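You operate a simulated robot arm through the tools that you are given. There is no shell and no other tool. Be economical: measure what you need, move in short steps, check, and stop when the job is done.

Carry out the task below with a simulated robot arm. There is one attempt and no reset: what you move stays moved.

Task
Give the cup on the slide one portion from each jar.
Fine: any order of jars; then pull the slide out with the cup on it.

The check looks at the end state, three seconds after you hand in, the way a careful person would. Anything else that was tipped, shoved, dropped, spilled or broken makes it a failure.

Robot
A 6-joint arm with a two-finger parallel gripper, fixed in place. Base frame: the origin is at the foot of the arm, x ahead of it, y to its left, z up; the work surface is at about z = 0. Lengths are in mm, angles in degrees, forces in N, time in s.
With the tool pointing down near the work surface it reaches from about 140 to 580 mm from the base axis. Its first joint turns from -66.0 to 66.0 degrees. Payload 2.1 kg.
The TCP is the grasp point between the finger pads, 30 mm short of the fingertips. In the tool frame z runs along the fingers and y along their closing line. Largest opening 94 mm; finger width 28, thickness 10; the body of the gripper, 50 by 96 mm, starts 55 mm behind the TCP.
Orientation is that of the tool frame in the base frame, as a unit quaternion [w, x, y, z]. With the fingers straight down and closing along the base's y, the tool's x points along the base's -x, its y along +y and its z along -z.

Tools
- The arm moves only by the tool nudge_tool. Its argument "plan" is a list of rows, each a list of 6 numbers: the shift along the tool's x, y, z in mm, then the turn, a rotation vector about the tool's x, y, z in degrees. In form: [[dx, dy, dz, ax, ay, az], ...]. A call has 1 to 10 rows; each row is the pose to reach, as a shift and turn from the pose commanded when the call began, along the tool's axes at that moment. "claw" is the finger opening in mm, from 0 to 94, set as the call begins (left out, the last holds). A row lasts 0.2 s, in which the tool goes at most 50 mm and 8.6 degrees; a call with a longer step from one row to the next is refused whole, and so is a gripper value outside its range. Where a pose cannot be reached the arm comes as near as it can. A force on the tool above 50 N (or 10 N above the force at the start of the call, whichever is more), or a blocked arm, ends the call early, and 0.2 s more pass. The fingers move at their own pace (about 72 mm/s each) and stop on an object; they squeeze with about 42 N. The grip force told is the motor's: it shows also when the fingers shut on nothing. Time passes only in rows, and 0.2 s behind the last, so rows that repeat a pose let the fingers close. The reply holds the time, the measured pose of the TCP, the force on the tool along the base axes, the opening and the grip force, in the units named above and with some noise, with the torque about the TCP (base axes, N m) and any sound that the robot's microphone picked up, and new pictures: "show" is both (left out), scene, wrist or none.
- Cameras (640 x 400 px; columns grow to the right, rows downward): "scene" is fixed at [45.1, -355.4, 510.5]; the picture's right is [0.88, -0.47, 0.00], its down [-0.15, -0.28, -0.95] and it looks along [0.45, 0.83, -0.32] (base axes); focal length 233 px, centre (320, 200). "wrist" rides on the gripper at [76, 14, -102] in the tool frame; the picture's right is [-0.18, 0.98, 0.00], its down [-0.75, -0.14, -0.64] and it looks along [-0.63, -0.12, 0.77] (tool axes); focal length 243 px, centre (320, 200). There is no depth. A picture from a camera that has moved, and an enlarged one, comes with that camera's place and axes in the base frame and with its lens.
- enlarge(camera, box): a new picture of the part [left, top, right, bottom] of that camera's present view, enlarged. It takes no simulated time.
- job_done(): hands the job in; it is judged then, once.

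Work in short steps. Places have to be worked out from the pictures, the camera data and where the tool is seen: move nearer, look again, correct. Check each grasp and each placing, and mend what went wrong. You have 120 turns and 200 pictures in all, those below and enlarged ones among them. Open the gripper and draw the arm clear of the work before you hand the job in, unless the task says otherwise; then end with one line.

The tools are called after "Request:" as a command line: name --pt "numbers of a row" for each row, then --argument value for the rest, lists and objects as JSON in quotes. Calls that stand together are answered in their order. nudge_tool: Moves the arm, as the interface text tells. Its arguments: {"type":"object","properties":{"plan":{"type":"array","items":{"type":"array","items":{"type":"number"}}},"claw":{"type":"number"},"show":{"type":"string","enum":["both","scene","wrist","none"]}},"required":["plan"]} The other tools are called the same way: enlarge (camera, box) takes an enlarged picture of a part of a camera's view; job_done () hands the job in.

At the start:

```text
t: 0.0
tool_pos: [250.2, 73.2, 449.3]
tool_rot: [0.001, 0.0, 1.0, -0.001]
wrist_force: [0.1, 0.3, 0.3]
wrist_torque: [-0.03, 0.01, -0.03]
grip_width: 94.2
gripper_force: 0.0
```

scene: 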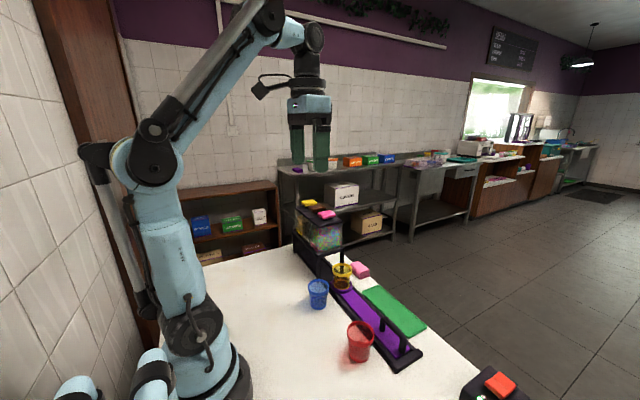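
wrist: 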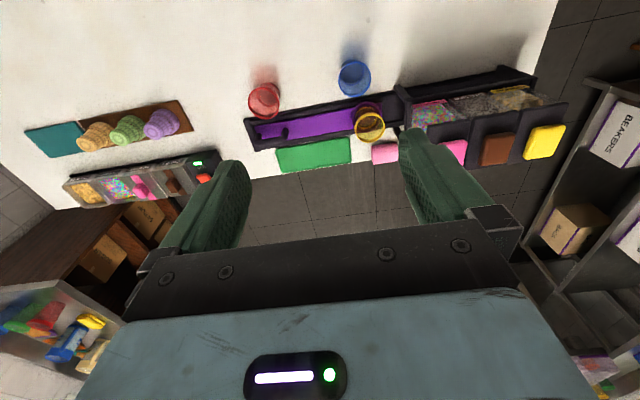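

I'll start by enlarging the parts of both views that hold the slide and jars.

Request:
enlarge --camera "scene" --box '[270, 180, 450, 380]'

Request:
enlarge --camera "wrist" --box '[220, 40, 580, 200]'

Request:
enlarge --camera "wrist" --box '[0, 80, 260, 240]'

```text
2.00 times, centred on (360, 280) of scene
camera zoom: at [45.1, -355.4, 510.5], right [0.88, -0.47, 0.0], down [-0.15, -0.28, -0.95], along [0.45, 0.83, -0.32], focal length 466 px, centre (240, 40)
```

zoom: 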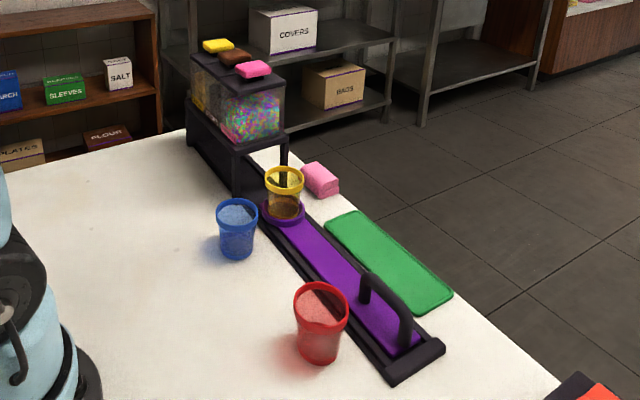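

```text
1.78 times, centred on (400, 120) of wrist
camera zoom: at [174.2, 88.3, 549.3], right [0.18, 0.98, 0.0], down [0.75, -0.14, 0.64], along [0.63, -0.12, -0.77], focal length 431 px, centre (178, 342)
```

zoom: 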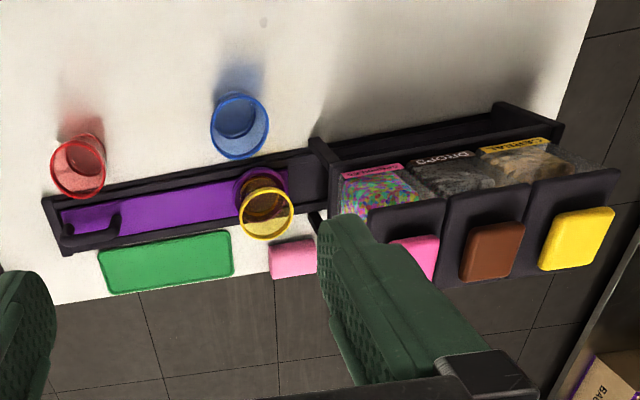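

```text
2.46 times, centred on (130, 160) of wrist
camera zoom: at [174.2, 88.3, 549.3], right [0.18, 0.98, 0.0], down [0.75, -0.14, 0.64], along [0.63, -0.12, -0.77], focal length 597 px, centre (788, 298)
```

zoom: 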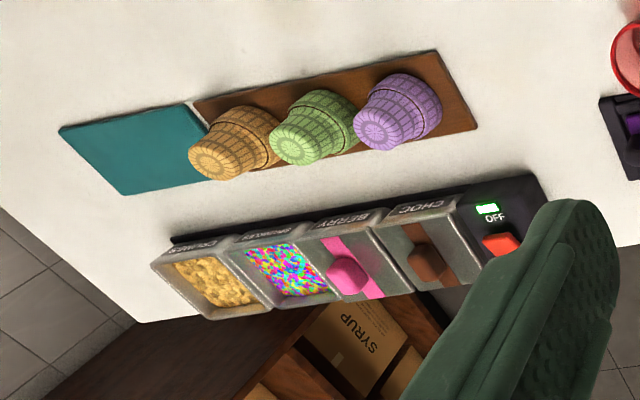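

The jars sit on a rack over the far end (+y) of the track (x≈387). The coloured pads are at about (405, 270/330/390, 210), and the handle is at about (388, -89). I'll move to get a closer look at the jars.

Request:
nudge_tool --pt "5 45 10 0 0 0" --pt "10 90 20 0 0 0" --pt "15 135 30 0 0 0" --pt "20 180 40 0 0 0" --pt "20 225 40 0 0 0"

```text
t: 1.2
tool_pos: [229.2, 298.6, 409.1]
tool_rot: [0.001, 0.001, 1.0, 0.0]
wrist_force: [-0.2, -0.4, 0.1]
wrist_torque: [0.01, -0.03, -0.01]
grip_width: 93.9
gripper_force: 0.0
camera wrist: at [153.7, 313.0, 510.2], right [0.18, 0.98, 0.0], down [0.75, -0.14, 0.64], along [0.63, -0.12, -0.77], focal length 243 px, centre (320, 200)
```

scene: 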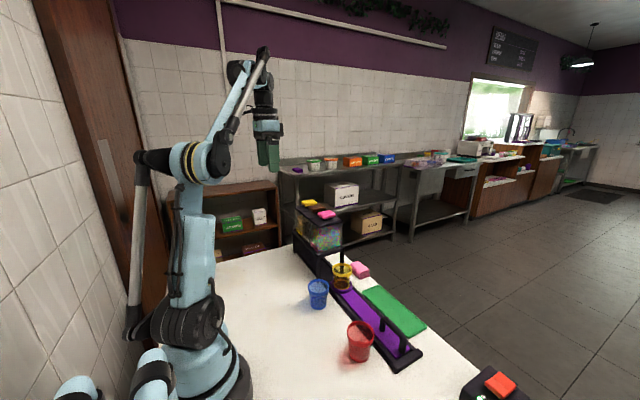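
wrist: 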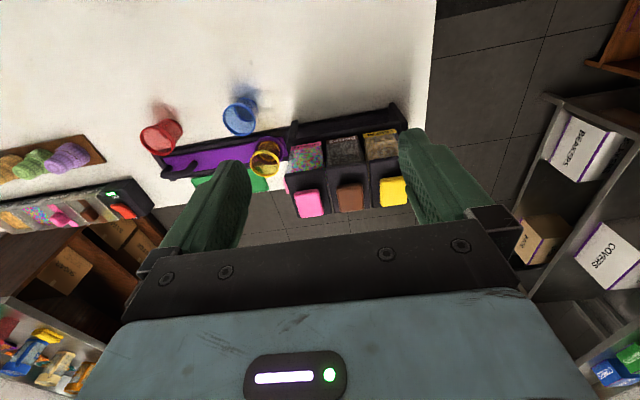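

Request:
enlarge --camera "wrist" --box '[240, 90, 440, 230]'

Request:
enlarge --camera "scene" --box '[280, 180, 380, 300]'

```text
2.86 times, centred on (340, 160) of wrist
camera zoom: at [153.7, 313.0, 510.2], right [0.18, 0.98, 0.0], down [0.75, -0.14, 0.64], along [0.63, -0.12, -0.77], focal length 693 px, centre (263, 314)
```

zoom: 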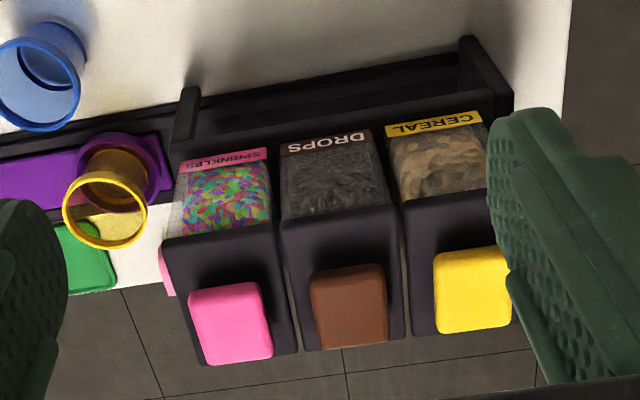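

```text
3.33 times, centred on (330, 240) of scene
camera zoom: at [45.0, -355.4, 510.5], right [0.88, -0.47, 0.0], down [-0.15, -0.28, -0.95], along [0.45, 0.83, -0.32], focal length 776 px, centre (287, 67)
```

zoom: 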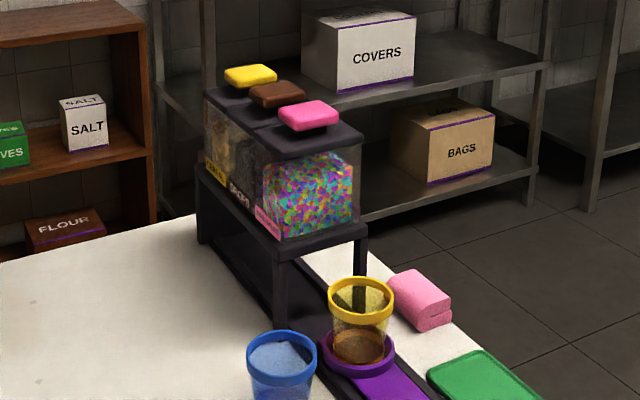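

The pads are push buttons on the jar lids, at about x=397, y≈249/315/381, with tops at z≈220. The cup is at about (387, 158). Next I'll look closely at the slide's handle.

Request:
nudge_tool --pt "-2 -43 14 0 0 0" --pt "-4 -86 28 0 0 0" --pt "-6 -129 42 0 0 0" --pt "-8 -172 56 0 0 0" --pt "-10 -215 70 0 0 0" --pt "-12 -258 84 0 0 0" --pt "-14 -301 98 0 0 0" --pt "-16 -344 112 0 0 0" --pt "-18 -387 126 0 0 0"

```text
t: 3.2
tool_pos: [246.9, -89.6, 284.1]
tool_rot: [0.0, 0.0, 1.0, 0.0]
wrist_force: [0.1, 0.2, 0.2]
wrist_torque: [0.0, 0.01, 0.04]
grip_width: 94.0
gripper_force: 0.0
camera wrist: at [171.2, -74.6, 384.5], right [0.18, 0.98, 0.0], down [0.75, -0.14, 0.64], along [0.63, -0.12, -0.77], focal length 243 px, centre (320, 200)
```

scene: 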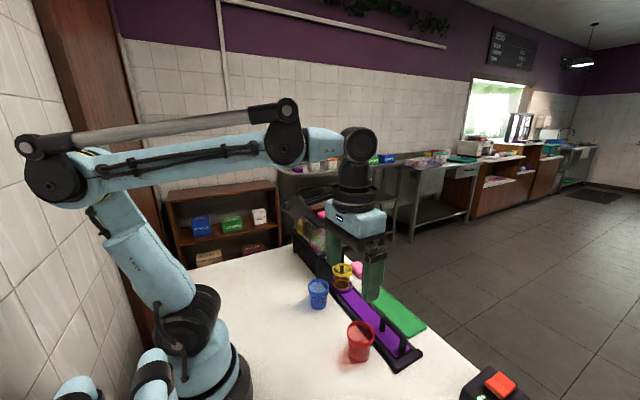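
wrist: 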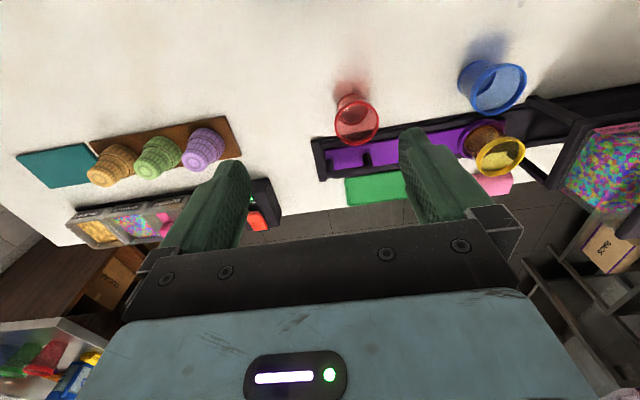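

Request:
enlarge --camera "wrist" --box '[300, 50, 550, 210]'

Request:
enlarge --camera "scene" --box '[330, 270, 440, 380]'

```text
2.50 times, centred on (425, 130) of wrist
camera zoom: at [171.2, -74.6, 384.5], right [0.18, 0.98, 0.0], down [0.75, -0.14, 0.64], along [0.63, -0.12, -0.77], focal length 606 px, centre (58, 375)
```

zoom: 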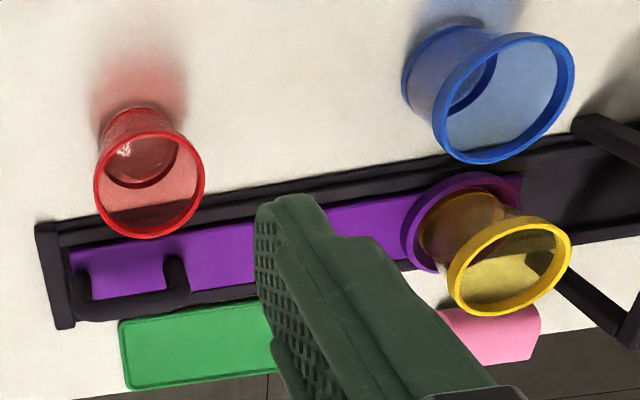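

```text
3.64 times, centred on (385, 325) of scene
camera zoom: at [45.1, -355.3, 510.5], right [0.88, -0.47, 0.0], down [-0.15, -0.28, -0.95], along [0.45, 0.83, -0.32], focal length 847 px, centre (84, -254)
```

zoom: 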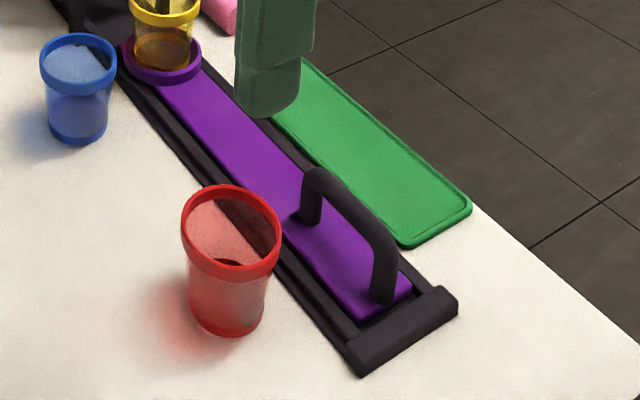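

The handle is an arch running along y from about -102 to -37, at x≈391, with its top at z≈52. The open gripper (closing along y) can straddle it, so I'll go above it first.

Request:
nudge_tool --pt "-36 5 30 0 0 0" --pt "-72 10 60 0 0 0" --pt "-108 15 95 0 0 0" --pt "-143 20 134 0 0 0" --pt "-143 20 154 0 0 0"

```text
refused: row 3 steps farther than a row can; nothing moved
```

Row 3's step was a bit too long, so I'll split the move finer.

Request:
nudge_tool --pt "-30 4 28 0 0 0" --pt "-60 8 56 0 0 0" --pt "-90 12 84 0 0 0" --pt "-120 16 112 0 0 0" --pt "-143 20 134 0 0 0" --pt "-143 20 154 0 0 0"

```text
t: 4.6
tool_pos: [390.8, -68.5, 129.4]
tool_rot: [0.0, 0.0, 1.0, 0.0]
wrist_force: [-0.8, -0.5, -0.3]
wrist_torque: [0.02, 0.0, -0.02]
grip_width: 94.1
gripper_force: 0.0
camera wrist: at [315.8, -53.8, 230.4], right [0.18, 0.98, 0.0], down [0.75, -0.14, 0.64], along [0.63, -0.12, -0.77], focal length 243 px, centre (320, 200)
```

scene: 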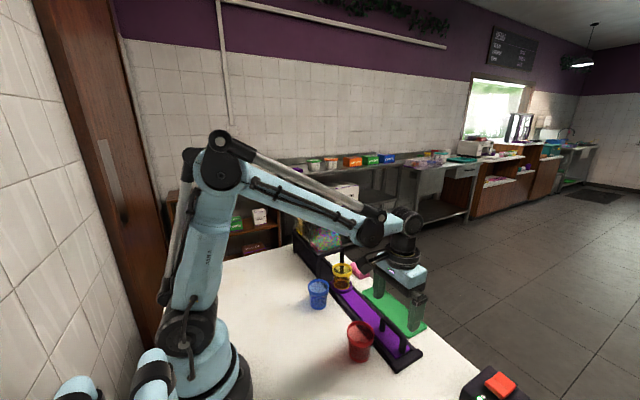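
wrist: 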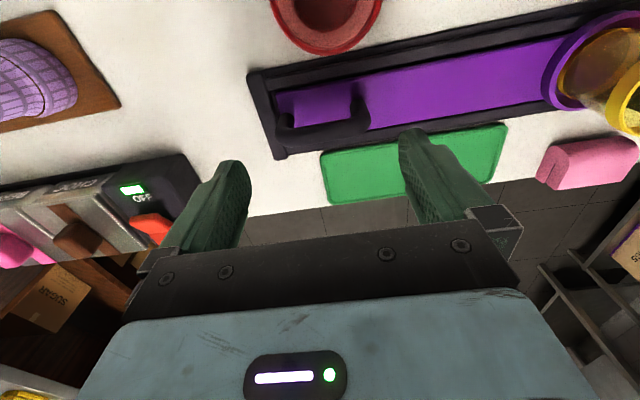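

The refined handle centre is about (393, -66). I'll shift slightly and go down to straddle it at z≈60, stopping in between so the force guard can act.

Request:
nudge_tool --pt "-2 2 20 0 0 0" --pt "-2 2 40 0 0 0" --pt "-2 2 58 0 0 0" --pt "-2 2 70 0 0 0" --pt "-2 2 70 0 0 0"

```text
t: 5.8
tool_pos: [392.0, -66.6, 58.2]
tool_rot: [0.0, 0.0, 1.0, 0.001]
wrist_force: [0.3, -0.5, 0.2]
wrist_torque: [0.0, -0.01, 0.02]
grip_width: 94.0
gripper_force: 0.0
camera wrist: at [317.2, -51.9, 159.4], right [0.18, 0.98, 0.0], down [0.75, -0.14, 0.64], along [0.63, -0.12, -0.77], focal length 243 px, centre (320, 200)
```

scene: 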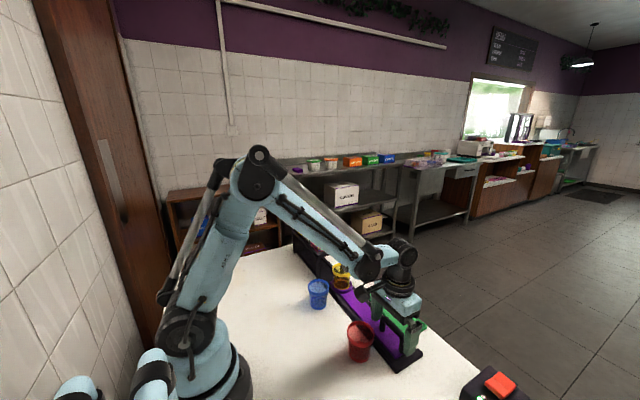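
wrist: 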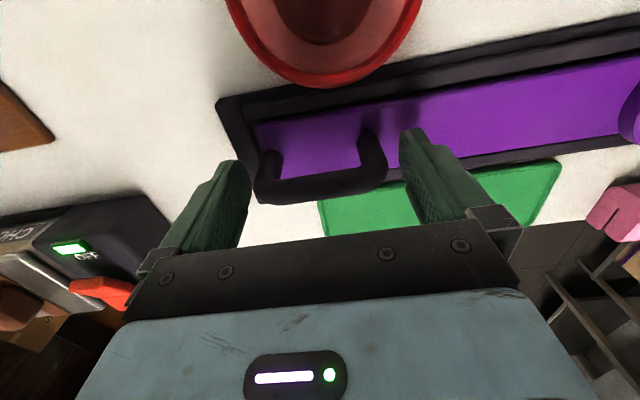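

The handle bar lies between the fingers. I'll close on it.

Request:
nudge_tool --pt "0 0 0 0 0 0" --pt "0 0 0 0 0 0" --pt "0 0 0 0 0 0" --claw 55

```text
t: 6.6
tool_pos: [392.9, -66.9, 59.5]
tool_rot: [-0.001, 0.0, 1.0, 0.0]
wrist_force: [1.3, -3.1, -10.0]
wrist_torque: [0.03, -0.03, 0.03]
grip_width: 78.2
gripper_force: 45.0
camera wrist: at [317.2, -51.9, 159.5], right [0.18, 0.98, 0.0], down [0.75, -0.14, 0.64], along [0.63, -0.12, -0.77], focal length 243 px, centre (320, 200)
```

scene: 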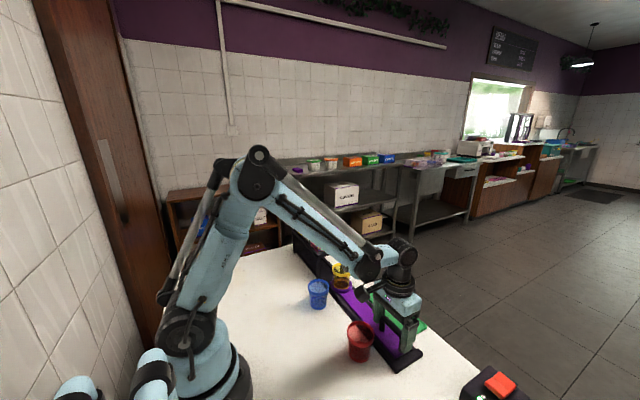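
wrist: 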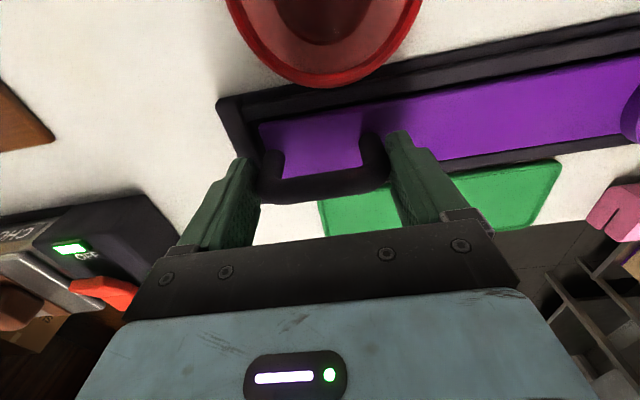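

The grip is firm (78 mm, 45 N). I'll push the slide +45 mm gently as a first test.

Request:
nudge_tool --pt "0 3 0 0 0 0" --pt "0 9 0 0 0 0" --pt "0 18 0 0 0 0" --pt "0 27 0 0 0 0" --pt "0 36 0 0 0 0" --pt "0 42 0 0 0 0" --pt "0 45 0 0 0 0"

```text
t: 8.2
tool_pos: [392.2, -20.3, 58.2]
tool_rot: [-0.001, 0.0, 1.0, 0.001]
wrist_force: [-6.2, -0.7, -29.5]
wrist_torque: [0.63, 0.19, -0.16]
grip_width: 78.5
gripper_force: 44.8
camera wrist: at [317.4, -6.1, 159.8], right [0.18, 0.98, 0.0], down [0.75, -0.14, 0.64], along [0.63, -0.12, -0.77], focal length 243 px, centre (320, 200)
```

scene: 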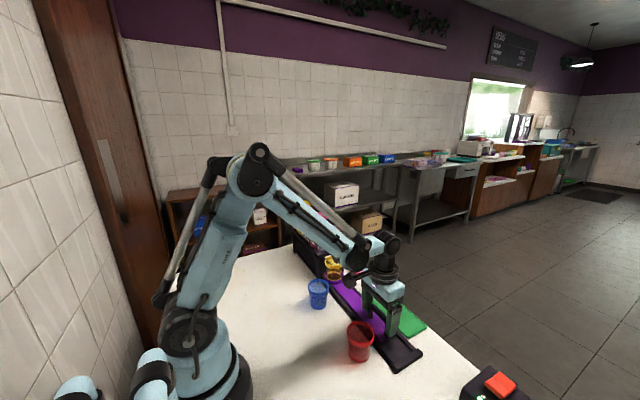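
wrist: 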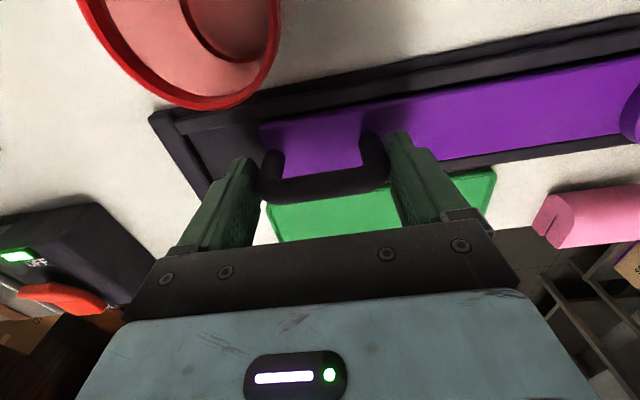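

The slide moves with the tool. The wrist reads -29.5 N in z, so I'll check the cup before going on.

Request:
enlarge --camera "scene" --box '[290, 230, 430, 330]'

```text
4.00 times, centred on (360, 280) of scene
camera zoom: at [45.2, -355.4, 510.5], right [0.88, -0.47, 0.0], down [-0.15, -0.28, -0.95], along [0.45, 0.83, -0.32], focal length 932 px, centre (160, -120)
```

zoom: 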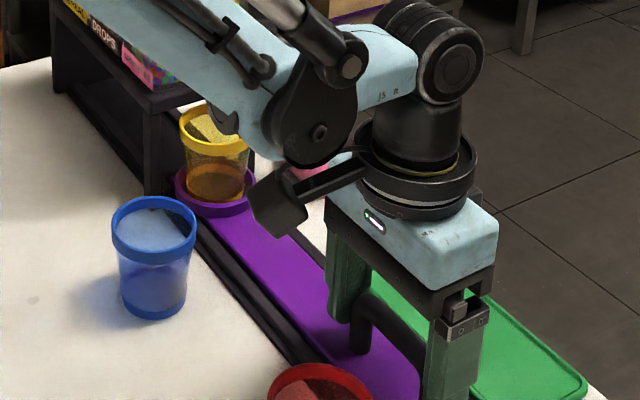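

The cup is upright in its ring. The squeeze is causing vertical strain against the rails, so I'll loosen to 81 mm, a captive fit without clamping.

Request:
nudge_tool --pt "0 0 0 0 0 0" --pt "0 0 0 0 0 0" --claw 81 --show "none"

```text
t: 8.8
tool_pos: [392.9, -21.7, 58.4]
tool_rot: [0.0, 0.001, 1.0, 0.0]
wrist_force: [-0.3, -0.1, 0.0]
wrist_torque: [0.02, 0.02, 0.0]
grip_width: 81.2
gripper_force: 0.1
```

That removed all the force. I'll go on another 47 mm to bring the cup under the first jar.

Request:
nudge_tool --pt "0 3 0 0 0 0" --pt "0 9 0 0 0 0" --pt "0 18 0 0 0 0" --pt "0 27 0 0 0 0" --pt "0 36 0 0 0 0" --pt "0 43 0 0 0 0" --pt "0 47 0 0 0 0"

Request:
enlarge --camera "scene" --box '[270, 190, 410, 320]'

```text
t: 10.4
tool_pos: [392.8, 26.2, 58.0]
tool_rot: [0.0, 0.0, 1.0, 0.002]
wrist_force: [-0.2, 1.3, 0.1]
wrist_torque: [0.02, -0.04, 0.01]
grip_width: 81.6
gripper_force: 0.3
camera wrist: at [317.5, 40.9, 159.4], right [0.18, 0.98, 0.0], down [0.75, -0.14, 0.64], along [0.63, -0.12, -0.77], focal length 243 px, centre (320, 200)
```

scene: 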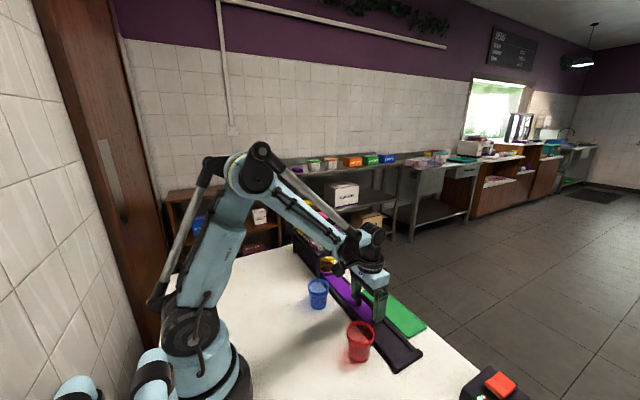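
wrist: 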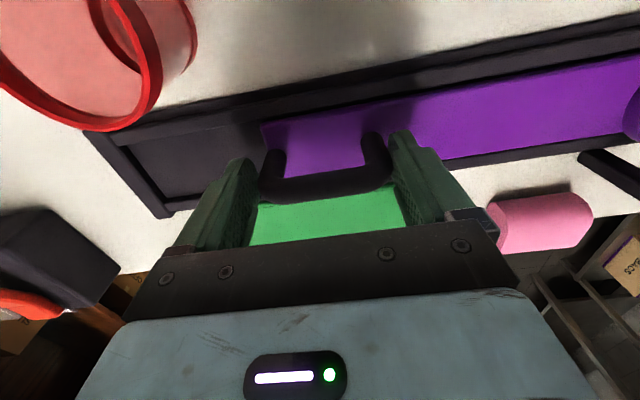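

```text
3.08 times, centred on (340, 255) of scene
camera zoom: at [45.1, -355.4, 510.5], right [0.88, -0.47, 0.0], down [-0.15, -0.28, -0.95], along [0.45, 0.83, -0.32], focal length 717 px, centre (258, 31)
```

zoom: 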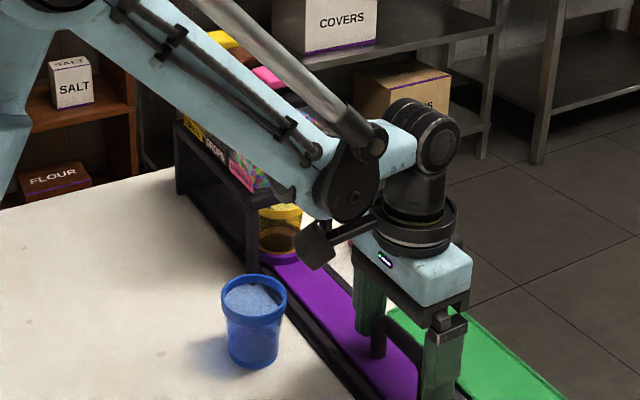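

The cup has passed into the rack. I'll open, rise, and back off to check the cup's alignment under the sprinkles jar.

Request:
nudge_tool --pt "0 0 0 0 0 0" --pt "0 0 -40 0 0 0" --pt "0 0 -80 0 0 0" --pt "20 20 -120 0 0 0" --pt "50 50 -130 0 0 0" --pt "80 85 -130 0 0 0" --pt "110 120 -130 0 0 0" --pt "140 155 -130 0 0 0" --pt "165 190 -130 0 0 0" --pt "165 220 -130 0 0 0" --claw 94

Request:
enlarge --camera "wrist" --box '[200, 80, 460, 230]'

Request:
enlarge --camera "scene" --box '[290, 190, 390, 310]'

```text
t: 12.6
tool_pos: [227.1, 244.4, 187.8]
tool_rot: [0.0, 0.0, 1.0, -0.001]
wrist_force: [-1.0, -0.1, 0.2]
wrist_torque: [-0.01, 0.0, 0.0]
grip_width: 93.8
gripper_force: 0.1
camera wrist: at [152.2, 258.5, 288.0], right [0.19, 0.98, 0.0], down [0.75, -0.14, 0.64], along [0.63, -0.12, -0.77], focal length 243 px, centre (320, 200)
```

scene: 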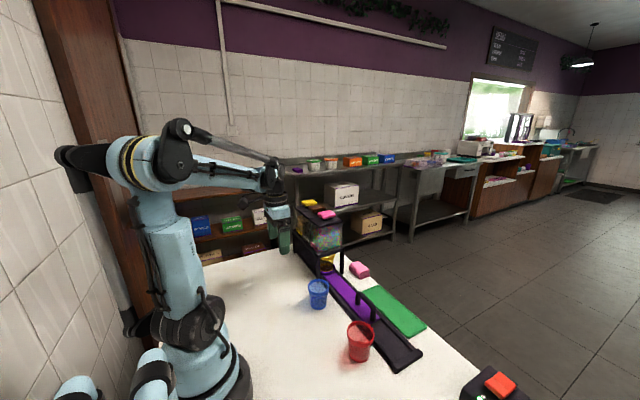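
wrist: 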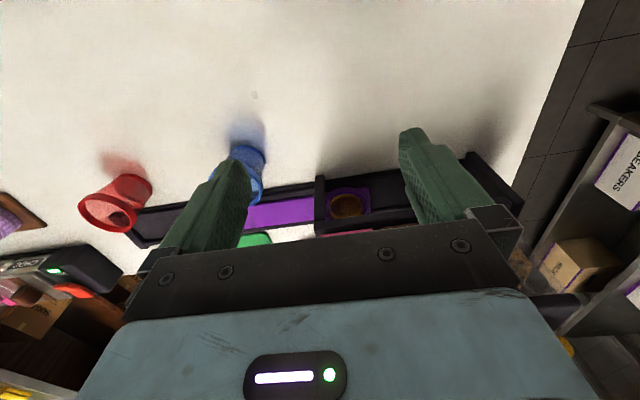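

```text
2.46 times, centred on (330, 155) of wrist
camera zoom: at [152.2, 258.5, 288.0], right [0.19, 0.98, 0.0], down [0.75, -0.14, 0.64], along [0.63, -0.12, -0.77], focal length 597 px, centre (295, 311)
```

zoom: 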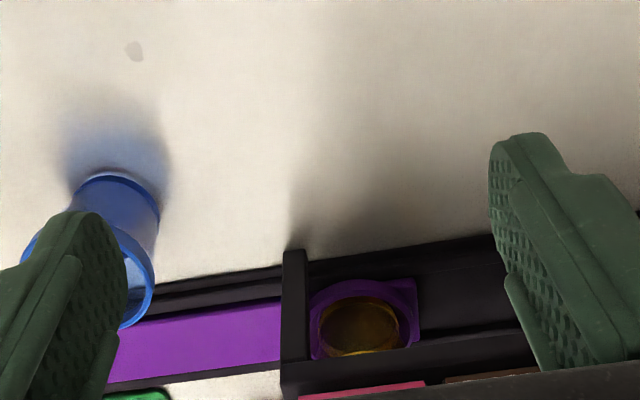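

```text
3.33 times, centred on (340, 250) of scene
camera zoom: at [45.1, -355.4, 510.5], right [0.88, -0.47, 0.0], down [-0.15, -0.28, -0.95], along [0.45, 0.83, -0.32], focal length 776 px, centre (253, 33)
```

zoom: 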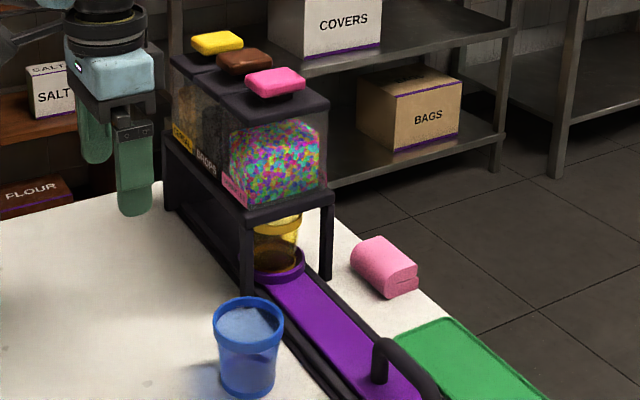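

The cup is at y≈252 and the sprinkles label is centred at y≈251, so they are well aligned. I'll close the fingers and go above the pink button.

Request:
nudge_tool --pt "0 2 -45 0 0 0" --pt "0 4 -90 0 0 0" --pt "-30 7 -112 0 0 0" --pt "-65 7 -112 0 0 0" --pt "-100 7 -112 0 0 0" --pt "-135 7 -112 0 0 0" --pt "-170 7 -112 0 0 0" --pt "-170 7 -102 0 0 0" --claw 0

Request:
enlarge --camera "scene" --box '[270, 150, 390, 280]'

```text
t: 14.4
tool_pos: [399.0, 252.6, 291.5]
tool_rot: [0.0, 0.0, 1.0, 0.0]
wrist_force: [0.2, 0.6, -0.9]
wrist_torque: [-0.05, -0.01, -0.02]
grip_width: 0.2
gripper_force: 32.9
camera wrist: at [323.7, 267.7, 392.6], right [0.18, 0.98, 0.0], down [0.75, -0.14, 0.64], along [0.63, -0.12, -0.77], focal length 243 px, centre (320, 200)
```

scene: 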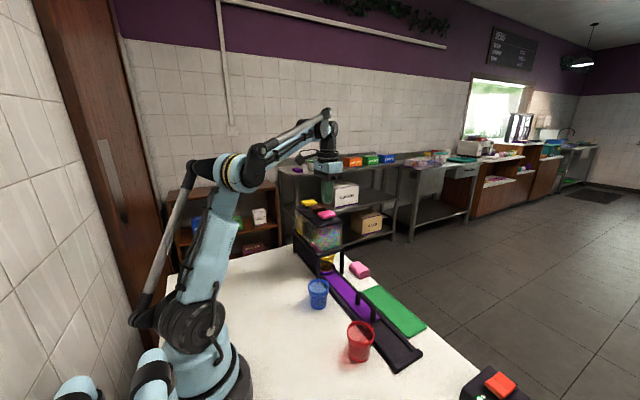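
wrist: 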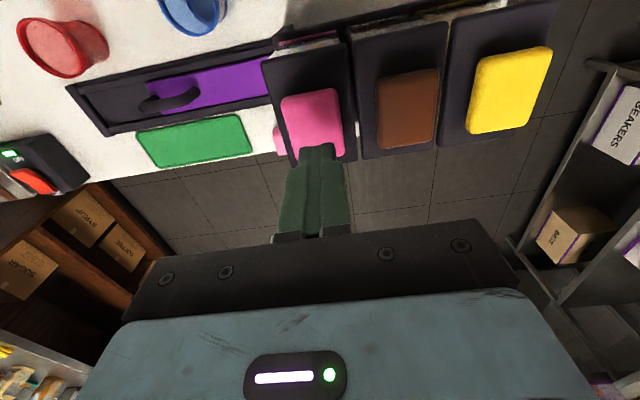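

```text
3.08 times, centred on (330, 215) of scene
camera zoom: at [45.1, -355.4, 510.5], right [0.88, -0.47, 0.0], down [-0.15, -0.28, -0.95], along [0.45, 0.83, -0.32], focal length 717 px, centre (289, 154)
```

zoom: 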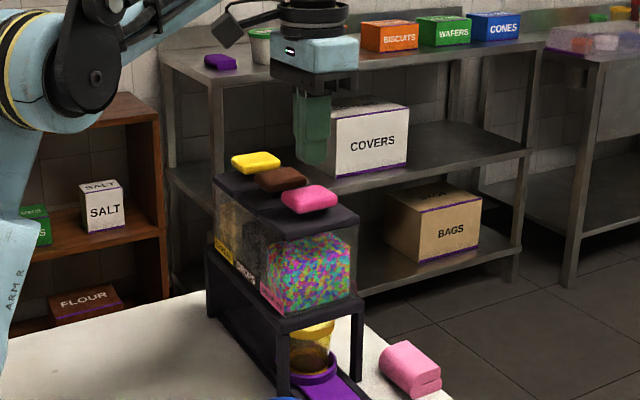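

The button centres come out as pink (392, 249), brown (395, 316) and yellow (395, 384). I'll shift by (-5, -2.5) and come down to just above the pink pad.

Request:
nudge_tool --pt "5 -2.5 10 0 0 0" --pt "5 -2.5 20 0 0 0" --pt "5 -2.5 28 0 0 0" --pt "5 -2.5 32 0 0 0" --pt "5 -2.5 35 0 0 0"

Request:
enlarge --camera "scene" --box '[290, 180, 370, 280]'

```text
t: 15.6
tool_pos: [391.8, 250.5, 254.5]
tool_rot: [-0.001, 0.0, 1.0, 0.0]
wrist_force: [0.3, -2.5, 2.5]
wrist_torque: [-0.06, -0.01, 0.02]
grip_width: 0.0
gripper_force: 32.9
camera wrist: at [317.6, 265.8, 356.0], right [0.18, 0.98, 0.0], down [0.75, -0.14, 0.64], along [0.63, -0.12, -0.77], focal length 243 px, centre (320, 200)
```

scene: 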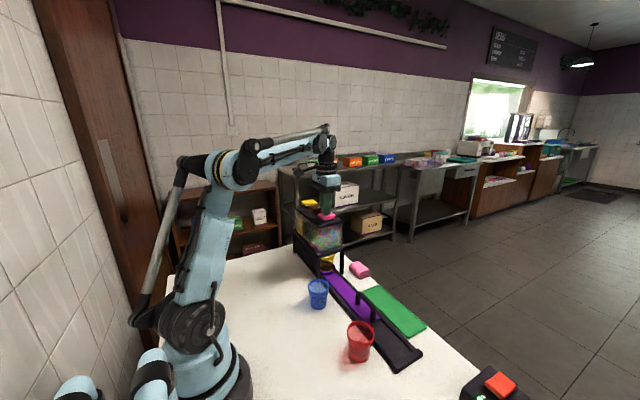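
wrist: 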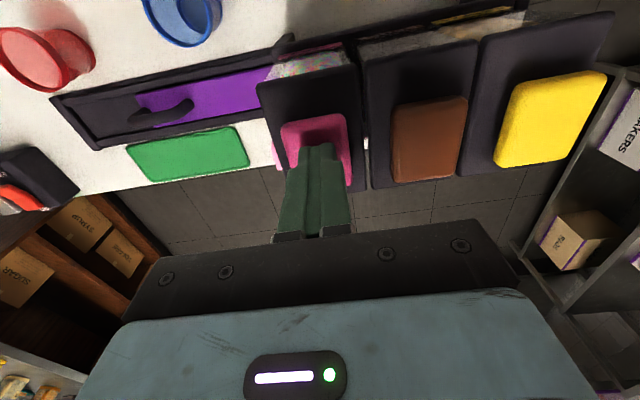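

```text
4.00 times, centred on (330, 230) of scene
camera zoom: at [45.1, -355.4, 510.5], right [0.88, -0.47, 0.0], down [-0.15, -0.28, -0.95], along [0.45, 0.83, -0.32], focal length 932 px, centre (280, 80)
```

zoom: 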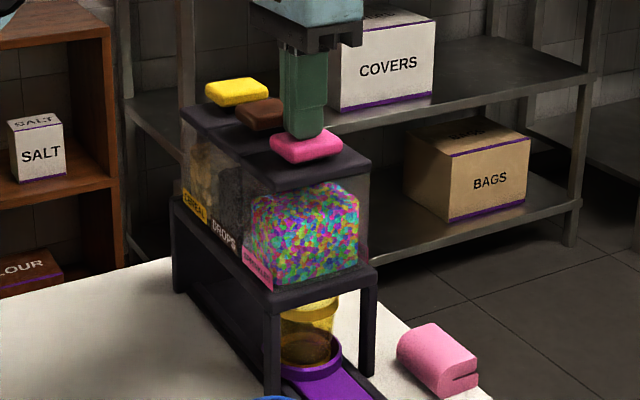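

The tip is at the pad (2.5 N). I'll press slowly and watch the force and sound.

Request:
nudge_tool --pt "0 0 2 0 0 0" --pt "0 0 4 0 0 0" --pt "0 0 6 0 0 0" --show "none"

Request:
enlarge --camera "scene" --box '[300, 200, 370, 290]'

```text
t: 16.4
tool_pos: [393.4, 251.1, 249.8]
tool_rot: [0.001, -0.001, 1.0, 0.002]
wrist_force: [2.3, 7.4, 17.8]
wrist_torque: [0.19, -0.04, -0.07]
grip_width: 0.0
gripper_force: 32.7
```

```text
4.44 times, centred on (335, 245) of scene
camera zoom: at [45.0, -355.4, 510.5], right [0.88, -0.47, 0.0], down [-0.15, -0.28, -0.95], along [0.45, 0.83, -0.32], focal length 1035 px, centre (253, 0)
```

zoom: 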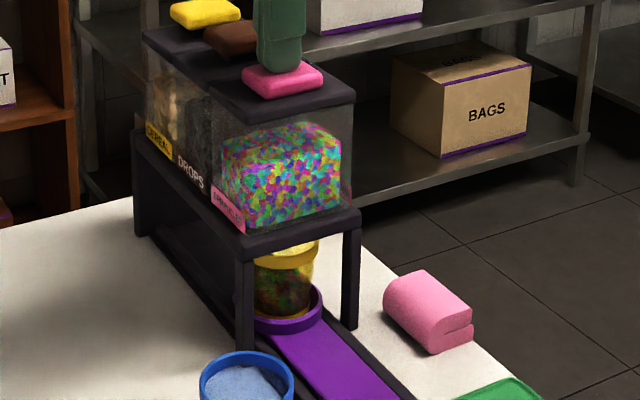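

Sprinkles now show in the cup, so the portion has dropped. I'll release straight up and check.

Request:
nudge_tool --pt "0 0 -6 0 0 0" --pt "0 0 -20 0 0 0" --pt "0 0 -45 0 0 0" --show "none"

Request:
enlarge --camera "scene" --box '[300, 200, 370, 290]'

```text
t: 17.2
tool_pos: [393.4, 249.9, 293.1]
tool_rot: [0.001, 0.0, 1.0, 0.0]
wrist_force: [0.4, 0.0, -0.3]
wrist_torque: [0.06, 0.03, 0.0]
grip_width: 0.0
gripper_force: 33.3
```

```text
4.44 times, centred on (335, 245) of scene
camera zoom: at [45.1, -355.4, 510.5], right [0.88, -0.47, 0.0], down [-0.15, -0.28, -0.95], along [0.45, 0.83, -0.32], focal length 1035 px, centre (253, 0)
```

zoom: 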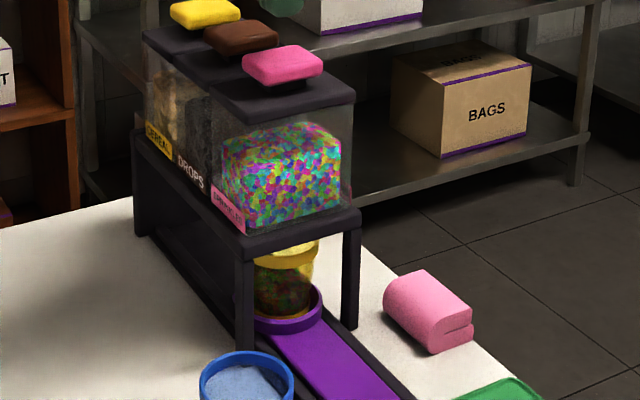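

The portion is in and the button is back up. Next I'll go back over the handle, which should be centred near y≈25.

Request:
nudge_tool --pt "0 -45 0 0 0 0" --pt "0 -90 0 0 0 0" --pt "0 -125 25 0 0 0" --pt "0 -155 60 0 0 0" --pt "0 -185 95 0 0 0" --pt "0 -210 130 0 0 0" --pt "0 -225 163 0 0 0" --pt "0 -225 163 0 0 0" --claw 94 --show "wrist"

```text
t: 19.0
tool_pos: [392.6, 25.4, 130.9]
tool_rot: [0.0, 0.001, 1.0, 0.001]
wrist_force: [-0.4, -0.6, -0.1]
wrist_torque: [0.02, 0.03, 0.01]
grip_width: 94.1
gripper_force: 0.2
camera wrist: at [317.3, 39.4, 231.1], right [0.18, 0.98, 0.0], down [0.75, -0.14, 0.64], along [0.63, -0.12, -0.77], focal length 243 px, centre (320, 200)
```

wrist: 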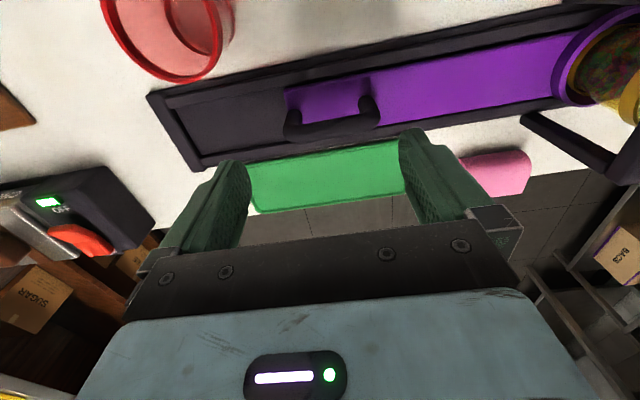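

Request:
enlarge --camera "wrist" --box '[250, 60, 450, 200]'

```text
2.86 times, centred on (350, 130) of wrist
camera zoom: at [317.3, 39.4, 231.1], right [0.18, 0.98, 0.0], down [0.75, -0.14, 0.64], along [0.63, -0.12, -0.77], focal length 693 px, centre (234, 400)
```

zoom: 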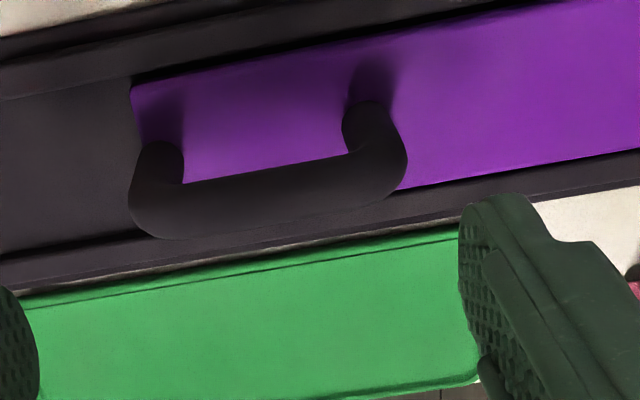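

The handle centre reads y≈34, about 8 mm off my estimate, while the cup was measured aligned after the release. I'll shift +8 in y, go down, then set the opening to 81 so it's captive.

Request:
nudge_tool --pt "0 8 0 0 0 0" --pt "0 8 25 0 0 0" --pt "0 8 50 0 0 0" --pt "0 8 72 0 0 0" --pt "0 8 72 0 0 0" --show "wrist"

```text
t: 20.2
tool_pos: [392.7, 32.4, 58.9]
tool_rot: [0.001, 0.0, 1.0, 0.001]
wrist_force: [-0.7, -0.3, 0.8]
wrist_torque: [0.02, -0.02, 0.01]
grip_width: 93.9
gripper_force: 0.1
camera wrist: at [317.9, 47.3, 159.8], right [0.18, 0.98, 0.0], down [0.75, -0.14, 0.64], along [0.63, -0.12, -0.77], focal length 243 px, centre (320, 200)
```

wrist: 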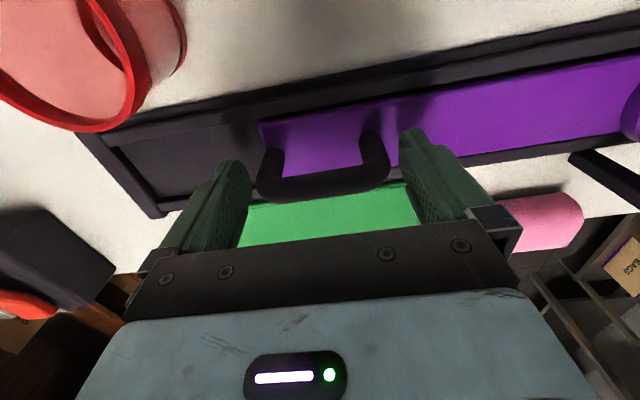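

The handle is centred between the fingers at y≈33. I'll go captive at 80 mm and push +65 with a gentle stop.

Request:
nudge_tool --pt "0 0 0 0 0 0" --pt "0 0 0 0 0 0" --pt "0 6 0 0 0 0" --pt "0 16 0 0 0 0" --pt "0 27 0 0 0 0" --pt "0 38 0 0 0 0" --pt "0 49 0 0 0 0" --pt "0 58 0 0 0 0" --pt "0 63 0 0 0 0" --pt "0 65 0 0 0 0" --claw 80

Request:
enlarge --camera "wrist" --box '[220, 80, 420, 220]'

```text
t: 22.4
tool_pos: [392.2, 97.9, 59.8]
tool_rot: [-0.001, 0.001, 1.0, 0.0]
wrist_force: [-0.1, -0.2, 0.0]
wrist_torque: [-0.03, -0.01, -0.01]
grip_width: 80.4
gripper_force: 1.0
camera wrist: at [317.5, 113.1, 160.4], right [0.18, 0.98, 0.0], down [0.75, -0.14, 0.64], along [0.63, -0.12, -0.77], focal length 243 px, centre (320, 200)
```

scene: 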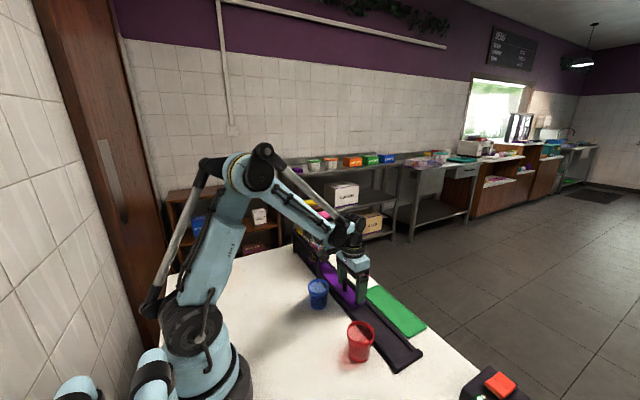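
wrist: 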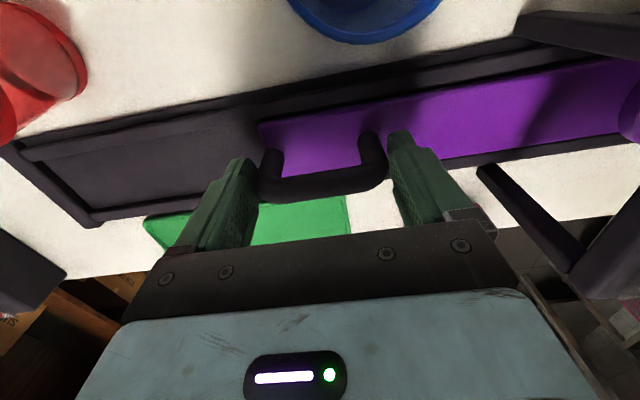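

```text
2.86 times, centred on (320, 150) of wrist
camera zoom: at [317.5, 113.1, 160.4], right [0.18, 0.98, 0.0], down [0.75, -0.14, 0.64], along [0.63, -0.12, -0.77], focal length 693 px, centre (320, 343)
```

zoom: 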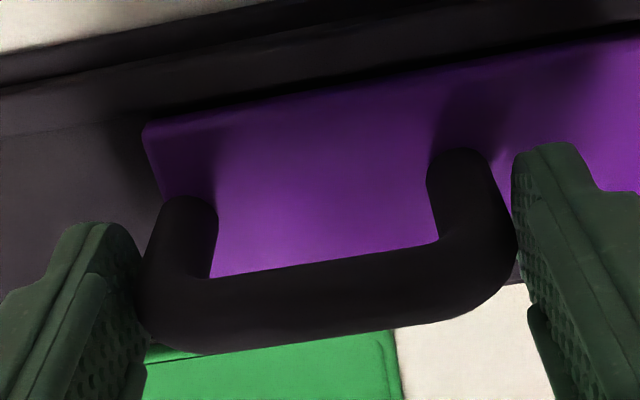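

I'll open slowly, rise clear, and view the cup under the drops jar from the base side.

Request:
nudge_tool --pt "0 0 0 0 0 0" --pt "0 0 -25 0 0 0" --pt "0 0 -65 0 0 0" --pt "10 0 -110 0 0 0" --pt "50 20 -130 0 0 0" --pt "90 50 -130 0 0 0" --pt "125 85 -130 0 0 0" --pt "155 120 -130 0 0 0" --pt "165 160 -130 0 0 0" --pt "165 205 -130 0 0 0" --claw 94 --show "none"

Request:
enlarge --camera "wrist" --box '[200, 80, 460, 230]'

Request:
enlarge --camera "scene" --box '[290, 190, 390, 310]'

```text
t: 24.6
tool_pos: [225.8, 304.2, 190.9]
tool_rot: [0.0, 0.0, 1.0, 0.0]
wrist_force: [-0.6, -0.1, -0.1]
wrist_torque: [0.0, -0.01, 0.03]
grip_width: 94.1
gripper_force: 0.1
```

```text
2.46 times, centred on (330, 155) of wrist
camera zoom: at [151.1, 318.8, 291.1], right [0.18, 0.98, 0.0], down [0.75, -0.14, 0.64], along [0.63, -0.12, -0.77], focal length 597 px, centre (295, 311)
```

zoom: 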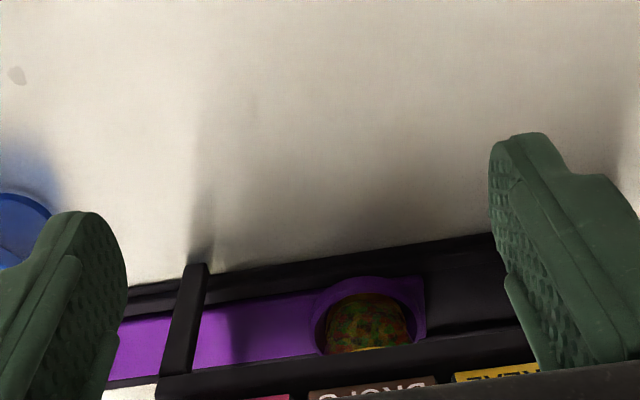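

```text
3.33 times, centred on (340, 250) of scene
camera zoom: at [45.1, -355.4, 510.5], right [0.88, -0.47, 0.0], down [-0.15, -0.28, -0.95], along [0.45, 0.83, -0.32], focal length 776 px, centre (253, 33)
```

zoom: 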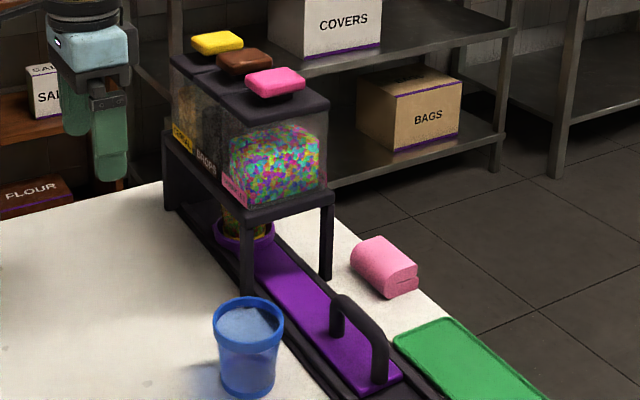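

The cup is at y≈317.5 and the DROPS label is centred at ≈316, so it's aligned. I'll close the fingers and go above the brown button.

Request:
nudge_tool --pt "0 3 -45 0 0 0" --pt "0 6 -90 0 0 0" --pt "-30 12 -102 0 0 0" --pt "-65 12 -102 0 0 0" --pt "-100 12 -102 0 0 0" --pt "-135 12 -102 0 0 0" --pt "-168 12 -102 0 0 0" --pt "-168 12 -90 0 0 0" --pt "-168 12 -80 0 0 0" --claw 0

Request:
enlarge --camera "wrist" --box '[220, 60, 480, 220]'

```text
t: 26.6
tool_pos: [395.4, 316.3, 268.6]
tool_rot: [0.0, -0.001, 1.0, 0.0]
wrist_force: [-0.9, 0.2, -0.5]
wrist_torque: [0.04, 0.0, 0.0]
grip_width: 0.0
gripper_force: 32.5
camera wrist: at [319.5, 329.7, 368.7], right [0.18, 0.98, 0.0], down [0.75, -0.14, 0.64], along [0.63, -0.12, -0.77], focal length 243 px, centre (320, 200)
```

scene: 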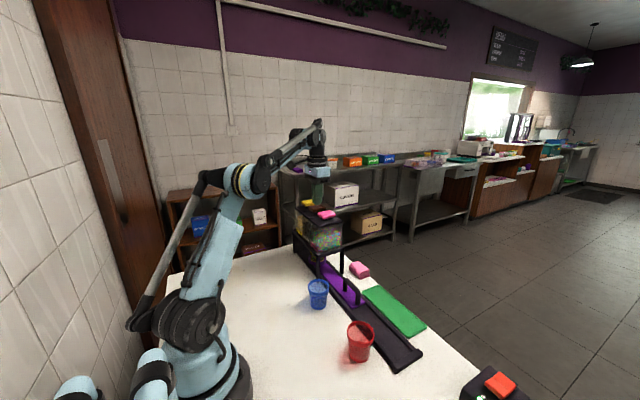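
wrist: 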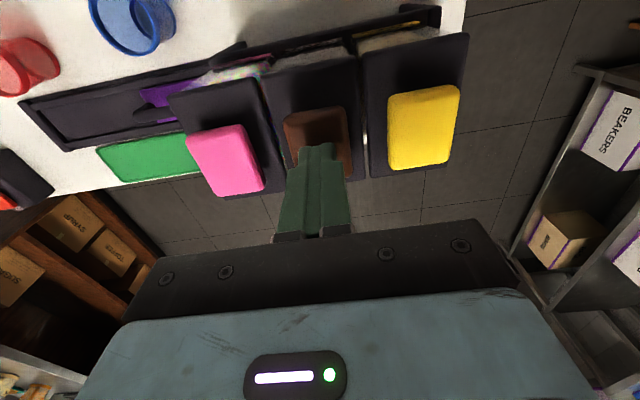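

```text
2.46 times, centred on (350, 140) of wrist
camera zoom: at [319.5, 329.7, 368.7], right [0.18, 0.98, 0.0], down [0.75, -0.14, 0.64], along [0.63, -0.12, -0.77], focal length 597 px, centre (246, 348)
```

zoom: 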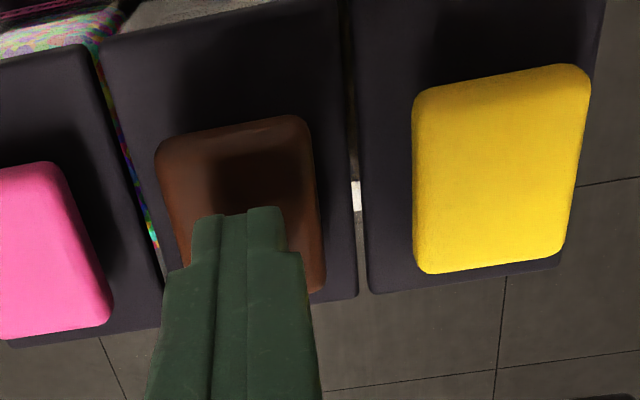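

Centred over the brown pad (tip at z≈238). I'll press with the same depth as before: TCP to 249.5 in small steps, then straight back up.

Request:
nudge_tool --pt "0 0 7 0 0 0" --pt "0 0 12 0 0 0" --pt "0 0 15 0 0 0" --pt "0 0 17 0 0 0" --pt "0 0 19 0 0 0" --show "none"

Request:
enlarge --camera "scene" --box '[300, 200, 370, 290]'

```text
t: 27.8
tool_pos: [394.6, 315.0, 250.6]
tool_rot: [0.0, 0.0, 1.0, 0.0]
wrist_force: [-0.7, -4.1, 7.7]
wrist_torque: [-0.11, 0.05, -0.01]
grip_width: 0.1
gripper_force: 32.5
```

```text
4.44 times, centred on (335, 245) of scene
camera zoom: at [45.0, -355.4, 510.5], right [0.88, -0.47, 0.0], down [-0.15, -0.28, -0.95], along [0.45, 0.83, -0.32], focal length 1035 px, centre (253, 0)
```

zoom: 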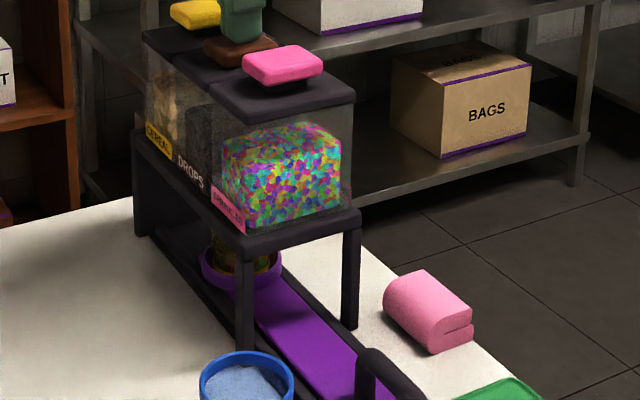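

It isn't clear a portion fell (7.7 N against 17.8 N last time). Pressing deeper without releasing can't trigger a second portion, so I'll go 3 mm further.

Request:
nudge_tool --pt "0 0 1.5 0 0 0" --pt "0 0 3 0 0 0" --show "none"

Request:
enlarge --camera "scene" --box '[305, 210, 355, 290]'

```text
t: 28.4
tool_pos: [395.6, 315.0, 248.2]
tool_rot: [0.002, 0.0, 1.0, 0.002]
wrist_force: [4.7, 0.4, 33.8]
wrist_torque: [-0.03, -0.07, -0.12]
grip_width: 0.4
gripper_force: 33.4
```

```text
5.00 times, centred on (330, 250) of scene
camera zoom: at [44.9, -355.5, 510.5], right [0.88, -0.47, 0.0], down [-0.15, -0.28, -0.95], along [0.45, 0.83, -0.32], focal length 1164 px, centre (270, -50)
```

zoom: 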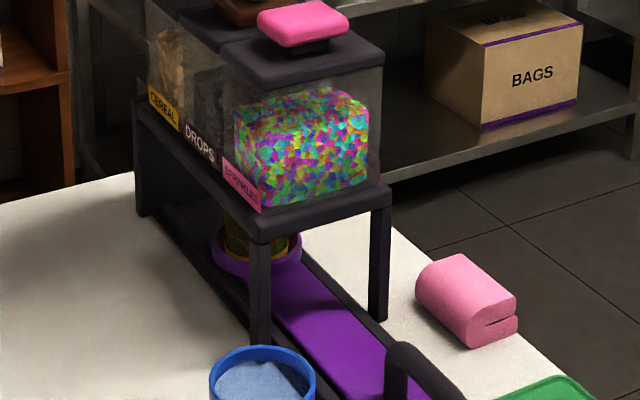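

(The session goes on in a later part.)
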